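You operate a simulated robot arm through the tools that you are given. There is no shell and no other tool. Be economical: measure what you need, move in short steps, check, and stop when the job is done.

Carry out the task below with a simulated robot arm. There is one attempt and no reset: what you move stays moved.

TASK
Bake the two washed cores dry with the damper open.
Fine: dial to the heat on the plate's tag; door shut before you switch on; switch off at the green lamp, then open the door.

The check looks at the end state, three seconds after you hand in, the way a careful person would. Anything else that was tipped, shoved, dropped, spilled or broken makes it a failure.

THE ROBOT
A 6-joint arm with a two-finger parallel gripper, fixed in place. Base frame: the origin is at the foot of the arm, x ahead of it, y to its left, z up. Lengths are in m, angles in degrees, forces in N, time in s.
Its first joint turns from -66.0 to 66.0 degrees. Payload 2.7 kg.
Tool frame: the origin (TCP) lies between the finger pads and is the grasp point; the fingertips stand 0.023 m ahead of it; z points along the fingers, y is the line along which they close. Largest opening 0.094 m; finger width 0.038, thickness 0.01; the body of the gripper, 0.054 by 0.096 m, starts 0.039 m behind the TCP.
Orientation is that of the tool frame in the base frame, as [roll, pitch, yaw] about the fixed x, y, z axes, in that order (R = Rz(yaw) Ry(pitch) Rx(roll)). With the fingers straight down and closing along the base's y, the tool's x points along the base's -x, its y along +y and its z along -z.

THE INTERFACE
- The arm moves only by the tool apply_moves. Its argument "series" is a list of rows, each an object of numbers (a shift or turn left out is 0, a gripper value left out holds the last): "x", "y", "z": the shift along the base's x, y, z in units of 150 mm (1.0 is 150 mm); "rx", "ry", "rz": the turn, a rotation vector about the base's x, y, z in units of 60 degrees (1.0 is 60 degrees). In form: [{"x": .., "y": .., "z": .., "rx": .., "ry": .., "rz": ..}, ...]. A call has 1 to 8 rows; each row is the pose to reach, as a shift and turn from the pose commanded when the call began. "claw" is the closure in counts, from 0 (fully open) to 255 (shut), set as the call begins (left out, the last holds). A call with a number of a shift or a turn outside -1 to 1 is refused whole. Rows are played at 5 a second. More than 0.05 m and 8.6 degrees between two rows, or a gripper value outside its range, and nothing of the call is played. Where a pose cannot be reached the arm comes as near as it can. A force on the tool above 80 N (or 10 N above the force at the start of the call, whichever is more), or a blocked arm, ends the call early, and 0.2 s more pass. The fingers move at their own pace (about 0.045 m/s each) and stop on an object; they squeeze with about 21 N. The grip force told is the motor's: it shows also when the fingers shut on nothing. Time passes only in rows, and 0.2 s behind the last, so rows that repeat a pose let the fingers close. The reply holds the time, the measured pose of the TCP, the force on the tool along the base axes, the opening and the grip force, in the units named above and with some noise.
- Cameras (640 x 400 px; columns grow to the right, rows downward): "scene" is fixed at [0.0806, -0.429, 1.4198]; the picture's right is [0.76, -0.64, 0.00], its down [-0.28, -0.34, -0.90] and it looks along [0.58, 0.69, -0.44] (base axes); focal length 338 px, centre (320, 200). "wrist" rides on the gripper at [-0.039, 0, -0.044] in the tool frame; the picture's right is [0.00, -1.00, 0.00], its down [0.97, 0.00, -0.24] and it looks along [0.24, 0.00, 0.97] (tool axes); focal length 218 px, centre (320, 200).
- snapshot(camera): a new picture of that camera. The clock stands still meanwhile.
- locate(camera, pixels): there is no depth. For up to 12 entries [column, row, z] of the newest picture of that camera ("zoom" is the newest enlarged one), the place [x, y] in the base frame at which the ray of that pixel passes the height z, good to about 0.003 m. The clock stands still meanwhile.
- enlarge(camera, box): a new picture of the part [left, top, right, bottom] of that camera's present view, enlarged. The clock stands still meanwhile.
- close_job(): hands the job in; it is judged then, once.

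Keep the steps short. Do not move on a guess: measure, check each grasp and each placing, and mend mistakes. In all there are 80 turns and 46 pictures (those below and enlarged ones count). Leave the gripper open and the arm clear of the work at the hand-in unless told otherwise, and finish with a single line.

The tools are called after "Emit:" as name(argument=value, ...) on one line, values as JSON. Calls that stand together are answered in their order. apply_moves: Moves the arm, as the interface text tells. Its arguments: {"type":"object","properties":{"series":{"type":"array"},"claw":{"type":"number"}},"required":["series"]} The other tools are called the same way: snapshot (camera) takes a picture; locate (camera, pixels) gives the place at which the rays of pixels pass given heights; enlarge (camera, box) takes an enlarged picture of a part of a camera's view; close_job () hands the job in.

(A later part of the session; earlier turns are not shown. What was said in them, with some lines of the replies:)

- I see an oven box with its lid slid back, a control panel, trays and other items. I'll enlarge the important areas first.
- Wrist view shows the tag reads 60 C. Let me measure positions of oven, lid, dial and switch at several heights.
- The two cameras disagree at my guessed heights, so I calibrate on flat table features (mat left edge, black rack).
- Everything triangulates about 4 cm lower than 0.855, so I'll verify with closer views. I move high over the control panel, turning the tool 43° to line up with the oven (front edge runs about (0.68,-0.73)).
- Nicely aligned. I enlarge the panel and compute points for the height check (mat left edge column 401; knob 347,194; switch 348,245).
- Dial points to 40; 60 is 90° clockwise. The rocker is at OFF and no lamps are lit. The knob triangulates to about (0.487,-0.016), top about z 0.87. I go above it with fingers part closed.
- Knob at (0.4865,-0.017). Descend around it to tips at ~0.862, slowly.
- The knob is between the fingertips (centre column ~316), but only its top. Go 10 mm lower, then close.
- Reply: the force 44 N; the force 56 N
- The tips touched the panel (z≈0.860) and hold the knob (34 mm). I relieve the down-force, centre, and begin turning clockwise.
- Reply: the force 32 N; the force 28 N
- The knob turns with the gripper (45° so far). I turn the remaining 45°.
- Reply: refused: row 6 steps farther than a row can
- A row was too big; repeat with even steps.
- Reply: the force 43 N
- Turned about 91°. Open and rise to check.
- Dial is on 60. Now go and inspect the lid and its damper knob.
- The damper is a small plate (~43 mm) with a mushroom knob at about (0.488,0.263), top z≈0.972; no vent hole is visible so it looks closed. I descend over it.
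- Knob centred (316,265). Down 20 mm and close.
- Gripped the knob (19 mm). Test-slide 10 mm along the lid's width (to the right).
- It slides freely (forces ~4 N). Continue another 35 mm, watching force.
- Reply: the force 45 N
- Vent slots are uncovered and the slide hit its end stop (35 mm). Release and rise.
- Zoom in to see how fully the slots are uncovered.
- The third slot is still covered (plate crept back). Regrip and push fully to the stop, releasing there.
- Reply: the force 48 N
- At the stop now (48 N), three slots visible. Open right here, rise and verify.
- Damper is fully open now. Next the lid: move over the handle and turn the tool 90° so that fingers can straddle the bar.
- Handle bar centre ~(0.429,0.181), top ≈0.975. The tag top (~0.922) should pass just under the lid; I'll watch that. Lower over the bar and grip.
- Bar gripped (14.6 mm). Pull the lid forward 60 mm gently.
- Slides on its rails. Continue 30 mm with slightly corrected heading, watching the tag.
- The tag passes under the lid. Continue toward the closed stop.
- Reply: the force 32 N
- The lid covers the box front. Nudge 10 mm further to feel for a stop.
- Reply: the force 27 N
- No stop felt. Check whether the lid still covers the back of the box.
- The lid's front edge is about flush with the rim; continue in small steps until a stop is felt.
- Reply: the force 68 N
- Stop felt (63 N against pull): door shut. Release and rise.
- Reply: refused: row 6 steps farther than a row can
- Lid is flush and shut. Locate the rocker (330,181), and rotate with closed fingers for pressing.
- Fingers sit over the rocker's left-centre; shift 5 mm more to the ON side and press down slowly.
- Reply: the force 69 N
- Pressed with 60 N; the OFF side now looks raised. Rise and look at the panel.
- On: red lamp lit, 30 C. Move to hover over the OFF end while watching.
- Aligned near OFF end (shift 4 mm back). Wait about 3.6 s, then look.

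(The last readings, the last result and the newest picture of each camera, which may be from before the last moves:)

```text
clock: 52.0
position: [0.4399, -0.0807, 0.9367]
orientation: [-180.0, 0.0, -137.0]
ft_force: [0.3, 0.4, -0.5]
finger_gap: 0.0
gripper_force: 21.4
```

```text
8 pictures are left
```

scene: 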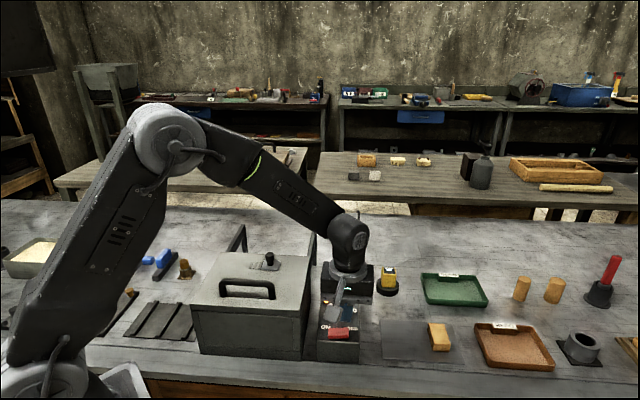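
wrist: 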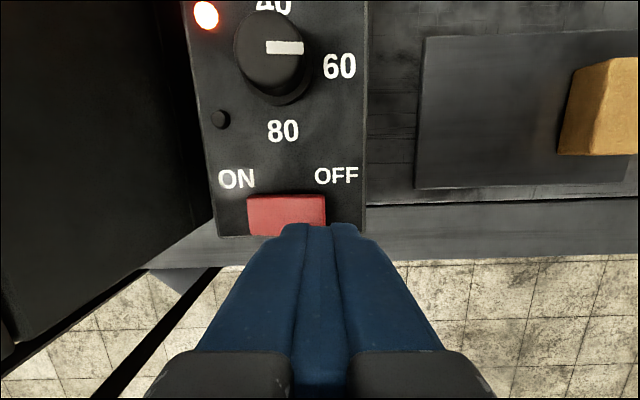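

Lamp isn't clear from here; look with the wrist camera.

Emit:
apply_moves(series=[{}, {}, {}, {}])

Emit:
snapshot(camera="wrist")

```text
clock: 53.0
position: [0.4411, -0.0809, 0.9367]
orientation: [180.0, 0.0, -137.0]
ft_force: [0.1, 0.0, -0.1]
finger_gap: 0.0
gripper_force: 21.0
```

```text
7 pictures are left
```

wrist: 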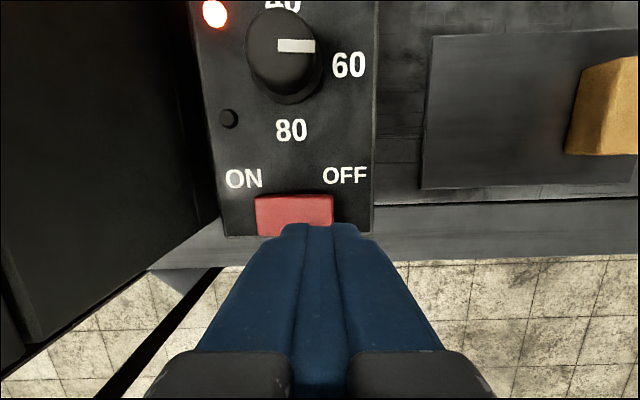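

Still red only at 53 s. Wait about 3.6 s more.

Emit:
apply_moves(series=[{}, {}, {}, {}, {}, {}, {}, {}])

Emit:
apply_moves(series=[{}, {}, {}, {}, {}, {}, {}, {}])

Emit:
snapshot(camera="wrist")

```text
clock: 54.8
position: [0.4401, -0.0807, 0.9362]
orientation: [-180.0, 0.0, -137.0]
ft_force: [-0.2, 0.2, -0.3]
finger_gap: 0.0002
gripper_force: 20.5
```

```text
clock: 56.6
position: [0.4407, -0.0808, 0.9362]
orientation: [179.9, 0.1, -137.0]
ft_force: [0.2, 0.5, 0.6]
finger_gap: 0.0
gripper_force: 20.9
```

```text
6 pictures are left
```

wrist: 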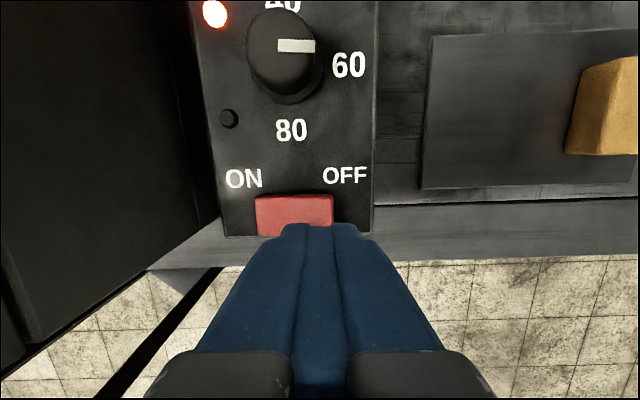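

Still not green. Wait another ~5.4 s.

Emit:
apply_moves(series=[{}, {}, {}, {}, {}, {}, {}, {}])

Emit:
apply_moves(series=[{}, {}, {}, {}, {}, {}, {}, {}])

Emit:
apply_moves(series=[{}, {}, {}, {}, {}, {}, {}, {}])

Emit:
snapshot(camera="wrist")

```text
clock: 58.4
position: [0.4396, -0.0812, 0.936]
orientation: [179.9, 0.0, -136.9]
ft_force: [0.2, 0.0, -0.8]
finger_gap: 0.0002
gripper_force: 20.8
```

```text
clock: 60.2
position: [0.4395, -0.0809, 0.9372]
orientation: [179.9, -0.1, -137.0]
ft_force: [0.0, -0.6, 1.2]
finger_gap: 0.0004
gripper_force: 21.0
```

```text
clock: 62.0
position: [0.4407, -0.0805, 0.9358]
orientation: [180.0, 0.0, -137.0]
ft_force: [-0.6, 0.0, 0.1]
finger_gap: 0.0
gripper_force: 20.4
```

```text
5 pictures are left
```

wrist: 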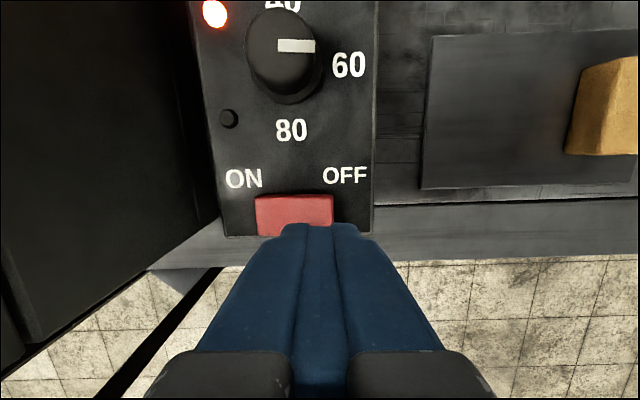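

Still red. Rise 75 mm so display and both lamps are visible, waiting meanwhile (~5 s).

Emit:
apply_moves(series=[{"z": 0.25}, {"z": 0.5}, {"z": 0.6}, {"z": 0.6}, {"z": 0.6}, {"z": 0.6}, {"z": 0.6}, {"z": 0.6}])

Emit:
apply_moves(series=[{}, {}, {}, {}, {}, {}, {}, {}])

Emit:
snapshot(camera="wrist")

```text
clock: 63.8
position: [0.442, -0.0815, 1.0261]
orientation: [179.9, 0.1, -137.0]
ft_force: [-0.1, 0.2, -0.5]
finger_gap: 0.0
gripper_force: 20.6
```

```text
clock: 65.6
position: [0.4413, -0.0818, 1.0265]
orientation: [180.0, 0.0, -137.0]
ft_force: [-1.0, 0.2, 0.2]
finger_gap: 0.0001
gripper_force: 21.1
```

```text
4 pictures are left
```

wrist: 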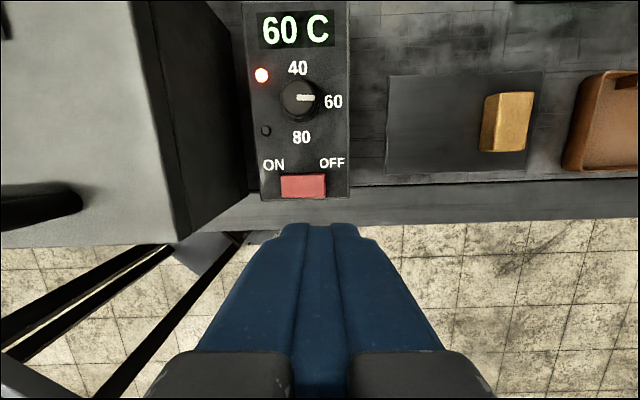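

60 C holding, baking. Wait ~7 s more.

Emit:
apply_moves(series=[{}, {}, {}, {}, {}, {}, {}, {}])

Emit:
apply_moves(series=[{}, {}, {}, {}, {}, {}, {}, {}])

Emit:
apply_moves(series=[{}, {}, {}, {}, {}, {}, {}, {}])

Emit:
apply_moves(series=[{}, {}, {}, {}, {}, {}, {}, {}])

Emit:
snapshot(camera="wrist")

```text
clock: 67.4
position: [0.4412, -0.083, 1.0263]
orientation: [-180.0, 0.0, -137.0]
ft_force: [0.5, -0.1, 0.0]
finger_gap: 0.0
gripper_force: 21.5
```

```text
clock: 69.2
position: [0.4407, -0.0822, 1.0268]
orientation: [-180.0, 0.0, -137.0]
ft_force: [-0.3, -0.2, 0.6]
finger_gap: 0.0002
gripper_force: 20.8
```

```text
clock: 71.0
position: [0.4415, -0.0833, 1.0272]
orientation: [-179.9, -0.1, -137.0]
ft_force: [0.2, 0.2, -0.7]
finger_gap: 0.0
gripper_force: 20.7
```

```text
clock: 72.8
position: [0.4408, -0.0819, 1.0271]
orientation: [-180.0, 0.0, -137.0]
ft_force: [0.1, -0.2, 0.6]
finger_gap: 0.0
gripper_force: 21.4
```

```text
3 pictures are left
```

wrist: 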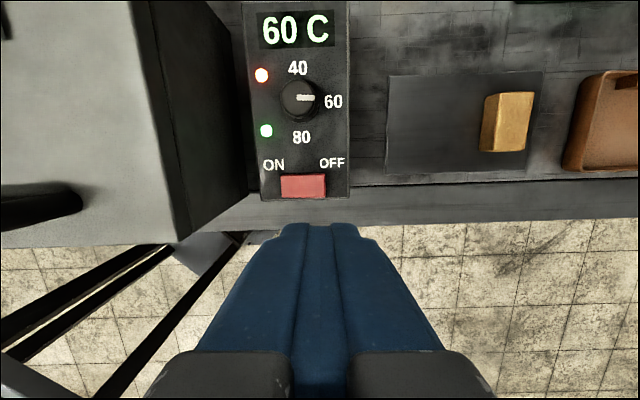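

Green lamp is lit. Press OFF now.

Emit:
apply_moves(series=[{"z": -0.3}, {"z": -0.6}, {"z": -0.75}, {"z": -0.82}, {"z": -0.87}, {"z": -0.905}, {"z": -0.925}])

Emit:
apply_moves(series=[{"z": 0.25}, {"z": 0.55}, {"z": 0.85}])

Emit:
snapshot(camera="wrist")

```text
clock: 74.4
position: [0.4383, -0.082, 0.8927]
orientation: [-179.4, 0.3, -136.9]
ft_force: [-17.3, -8.2, 64.2]
finger_gap: 0.0
gripper_force: 20.6
```

```text
clock: 75.2
position: [0.4379, -0.0815, 1.0148]
orientation: [179.9, 0.0, -137.0]
ft_force: [0.5, -0.5, 0.3]
finger_gap: 0.0
gripper_force: 21.1
```

```text
2 pictures are left
```

wrist: 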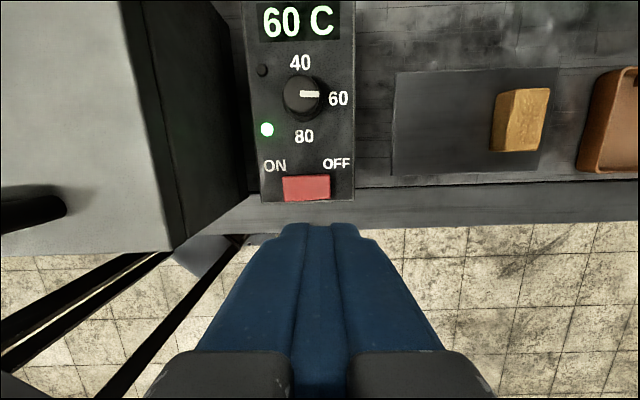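

Off: red lamp out. Now back over the handle with tool turned 90°, open to 65 mm.

Emit:
apply_moves(series=[{"z": 0.2, "rz": -0.12}, {"x": -0.1, "y": 0.11, "z": 0.4, "rz": -0.24}, {"x": -0.25, "y": 0.28, "z": 0.4, "rz": -0.36}, {"x": -0.4, "y": 0.45, "z": 0.4, "rz": -0.48}, {"x": -0.55, "y": 0.62, "z": 0.4, "rz": -0.6}, {"x": -0.7, "y": 0.79, "z": 0.4, "rz": -0.72}, {"x": -0.83, "y": 0.947, "z": 0.4, "rz": -0.84}, {"x": -0.83, "y": 0.947, "z": 0.4, "rz": -0.96}], claw=80)

Emit:
apply_moves(series=[{"rz": -0.12}, {"rz": -0.24}, {"rz": -0.36}, {"rz": -0.48}, {"rz": -0.54}, {"rz": -0.54}])

```text
clock: 77.0
position: [0.3154, 0.0609, 1.0739]
orientation: [180.0, 0.0, 165.3]
ft_force: [-0.4, 0.6, -0.4]
finger_gap: 0.0646
gripper_force: 0.1
```

```text
clock: 78.4
position: [0.316, 0.061, 1.0746]
orientation: [179.9, 0.0, 132.9]
ft_force: [-0.3, -0.1, -0.2]
finger_gap: 0.0642
gripper_force: 0.0
```

Positioned over the handle as it was at release. Lower to 0.976 and grip.

Emit:
apply_moves(series=[{"z": -0.2}, {"z": -0.4}, {"z": -0.55}, {"z": -0.655}, {"z": -0.655}])

Emit:
apply_moves(series=[{}, {}, {}, {}], claw=255)

```text
clock: 79.6
position: [0.3135, 0.0599, 0.9752]
orientation: [180.0, 0.0, 133.0]
ft_force: [-0.9, 0.2, -0.1]
finger_gap: 0.0645
gripper_force: 0.1
```

```text
clock: 80.6
position: [0.3148, 0.0614, 0.975]
orientation: [-180.0, 0.0, 133.3]
ft_force: [0.4, -0.9, -0.6]
finger_gap: 0.0144
gripper_force: 45.4
```

Bar gripped (14.4 mm). Push the lid back along the path it came, (0.689,0.725).

Emit:
apply_moves(series=[{"x": 0.05, "y": 0.053}, {"x": 0.1, "y": 0.106}, {"x": 0.15, "y": 0.158}, {"x": 0.2, "y": 0.211}, {"x": 0.25, "y": 0.263}, {"x": 0.3, "y": 0.316}, {"x": 0.35, "y": 0.368}, {"x": 0.4, "y": 0.421}])

Emit:
apply_moves(series=[{"x": 0.05, "y": 0.053}, {"x": 0.1, "y": 0.106}, {"x": 0.15, "y": 0.158}, {"x": 0.2, "y": 0.211}, {"x": 0.25, "y": 0.263}, {"x": 0.3, "y": 0.316}, {"x": 0.35, "y": 0.368}, {"x": 0.36, "y": 0.379}])

```text
clock: 82.4
position: [0.375, 0.1232, 0.975]
orientation: [-179.7, -0.1, 133.1]
ft_force: [14.5, -17.4, -23.4]
finger_gap: 0.0148
gripper_force: 45.0
```

```text
clock: 84.2
position: [0.4277, 0.1795, 0.9773]
orientation: [-179.8, 0.2, 133.2]
ft_force: [0.8, -31.4, -2.9]
finger_gap: 0.0145
gripper_force: 44.5
```

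Back at the original open position, with a stop felt. Release and rise clear.

Emit:
apply_moves(series=[{}, {}, {}, {}], claw=80)

Emit:
apply_moves(series=[{"z": 0.2}, {"z": 0.5}, {"z": 0.8}, {"z": 1.0}, {"z": 1.0}])

Emit:
apply_moves(series=[{"z": 0.2}, {"z": 0.5}, {"z": 0.6}], claw=0)

Emit:
snapshot(camera="scene")

```text
clock: 85.2
position: [0.4292, 0.1827, 0.9772]
orientation: [-180.0, 0.0, 133.1]
ft_force: [0.1, -1.4, -1.0]
finger_gap: 0.0646
gripper_force: 0.1
```

```text
clock: 86.4
position: [0.4284, 0.1835, 1.1261]
orientation: [179.9, 0.0, 132.9]
ft_force: [-1.1, -0.3, 0.4]
finger_gap: 0.0646
gripper_force: 0.0
```

```text
clock: 87.2
position: [0.4302, 0.1824, 1.2182]
orientation: [-179.9, 0.0, 133.0]
ft_force: [0.1, -0.4, 0.1]
finger_gap: 0.094
gripper_force: 0.1
```

```text
1 pictures are left
```

scene: 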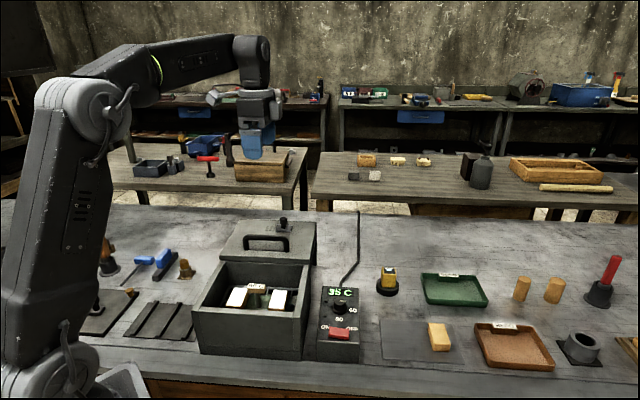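

Door open, oven cooling (35 C). One last enlarged check of damper, cores and panel.

Emit:
enlarge(camera="scene", box=[190, 205, 370, 355])

```text
2.67 times, centred on (280, 280) of scene
```

zoom: 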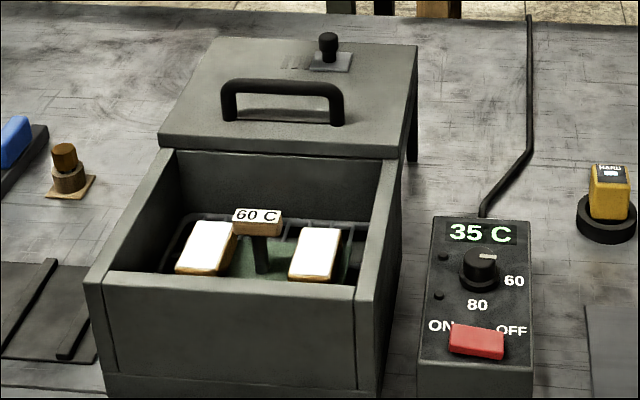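

Damper open, dial at 60, switch off, door open, cores in place. I hand in.

Emit:
close_job()

```text
The job is handed in.
```

The two washed cores were baked at 60 C with the damper open and the door shut; I switched off after the green lamp came on (seen lit within about 7 s), then opened the door.
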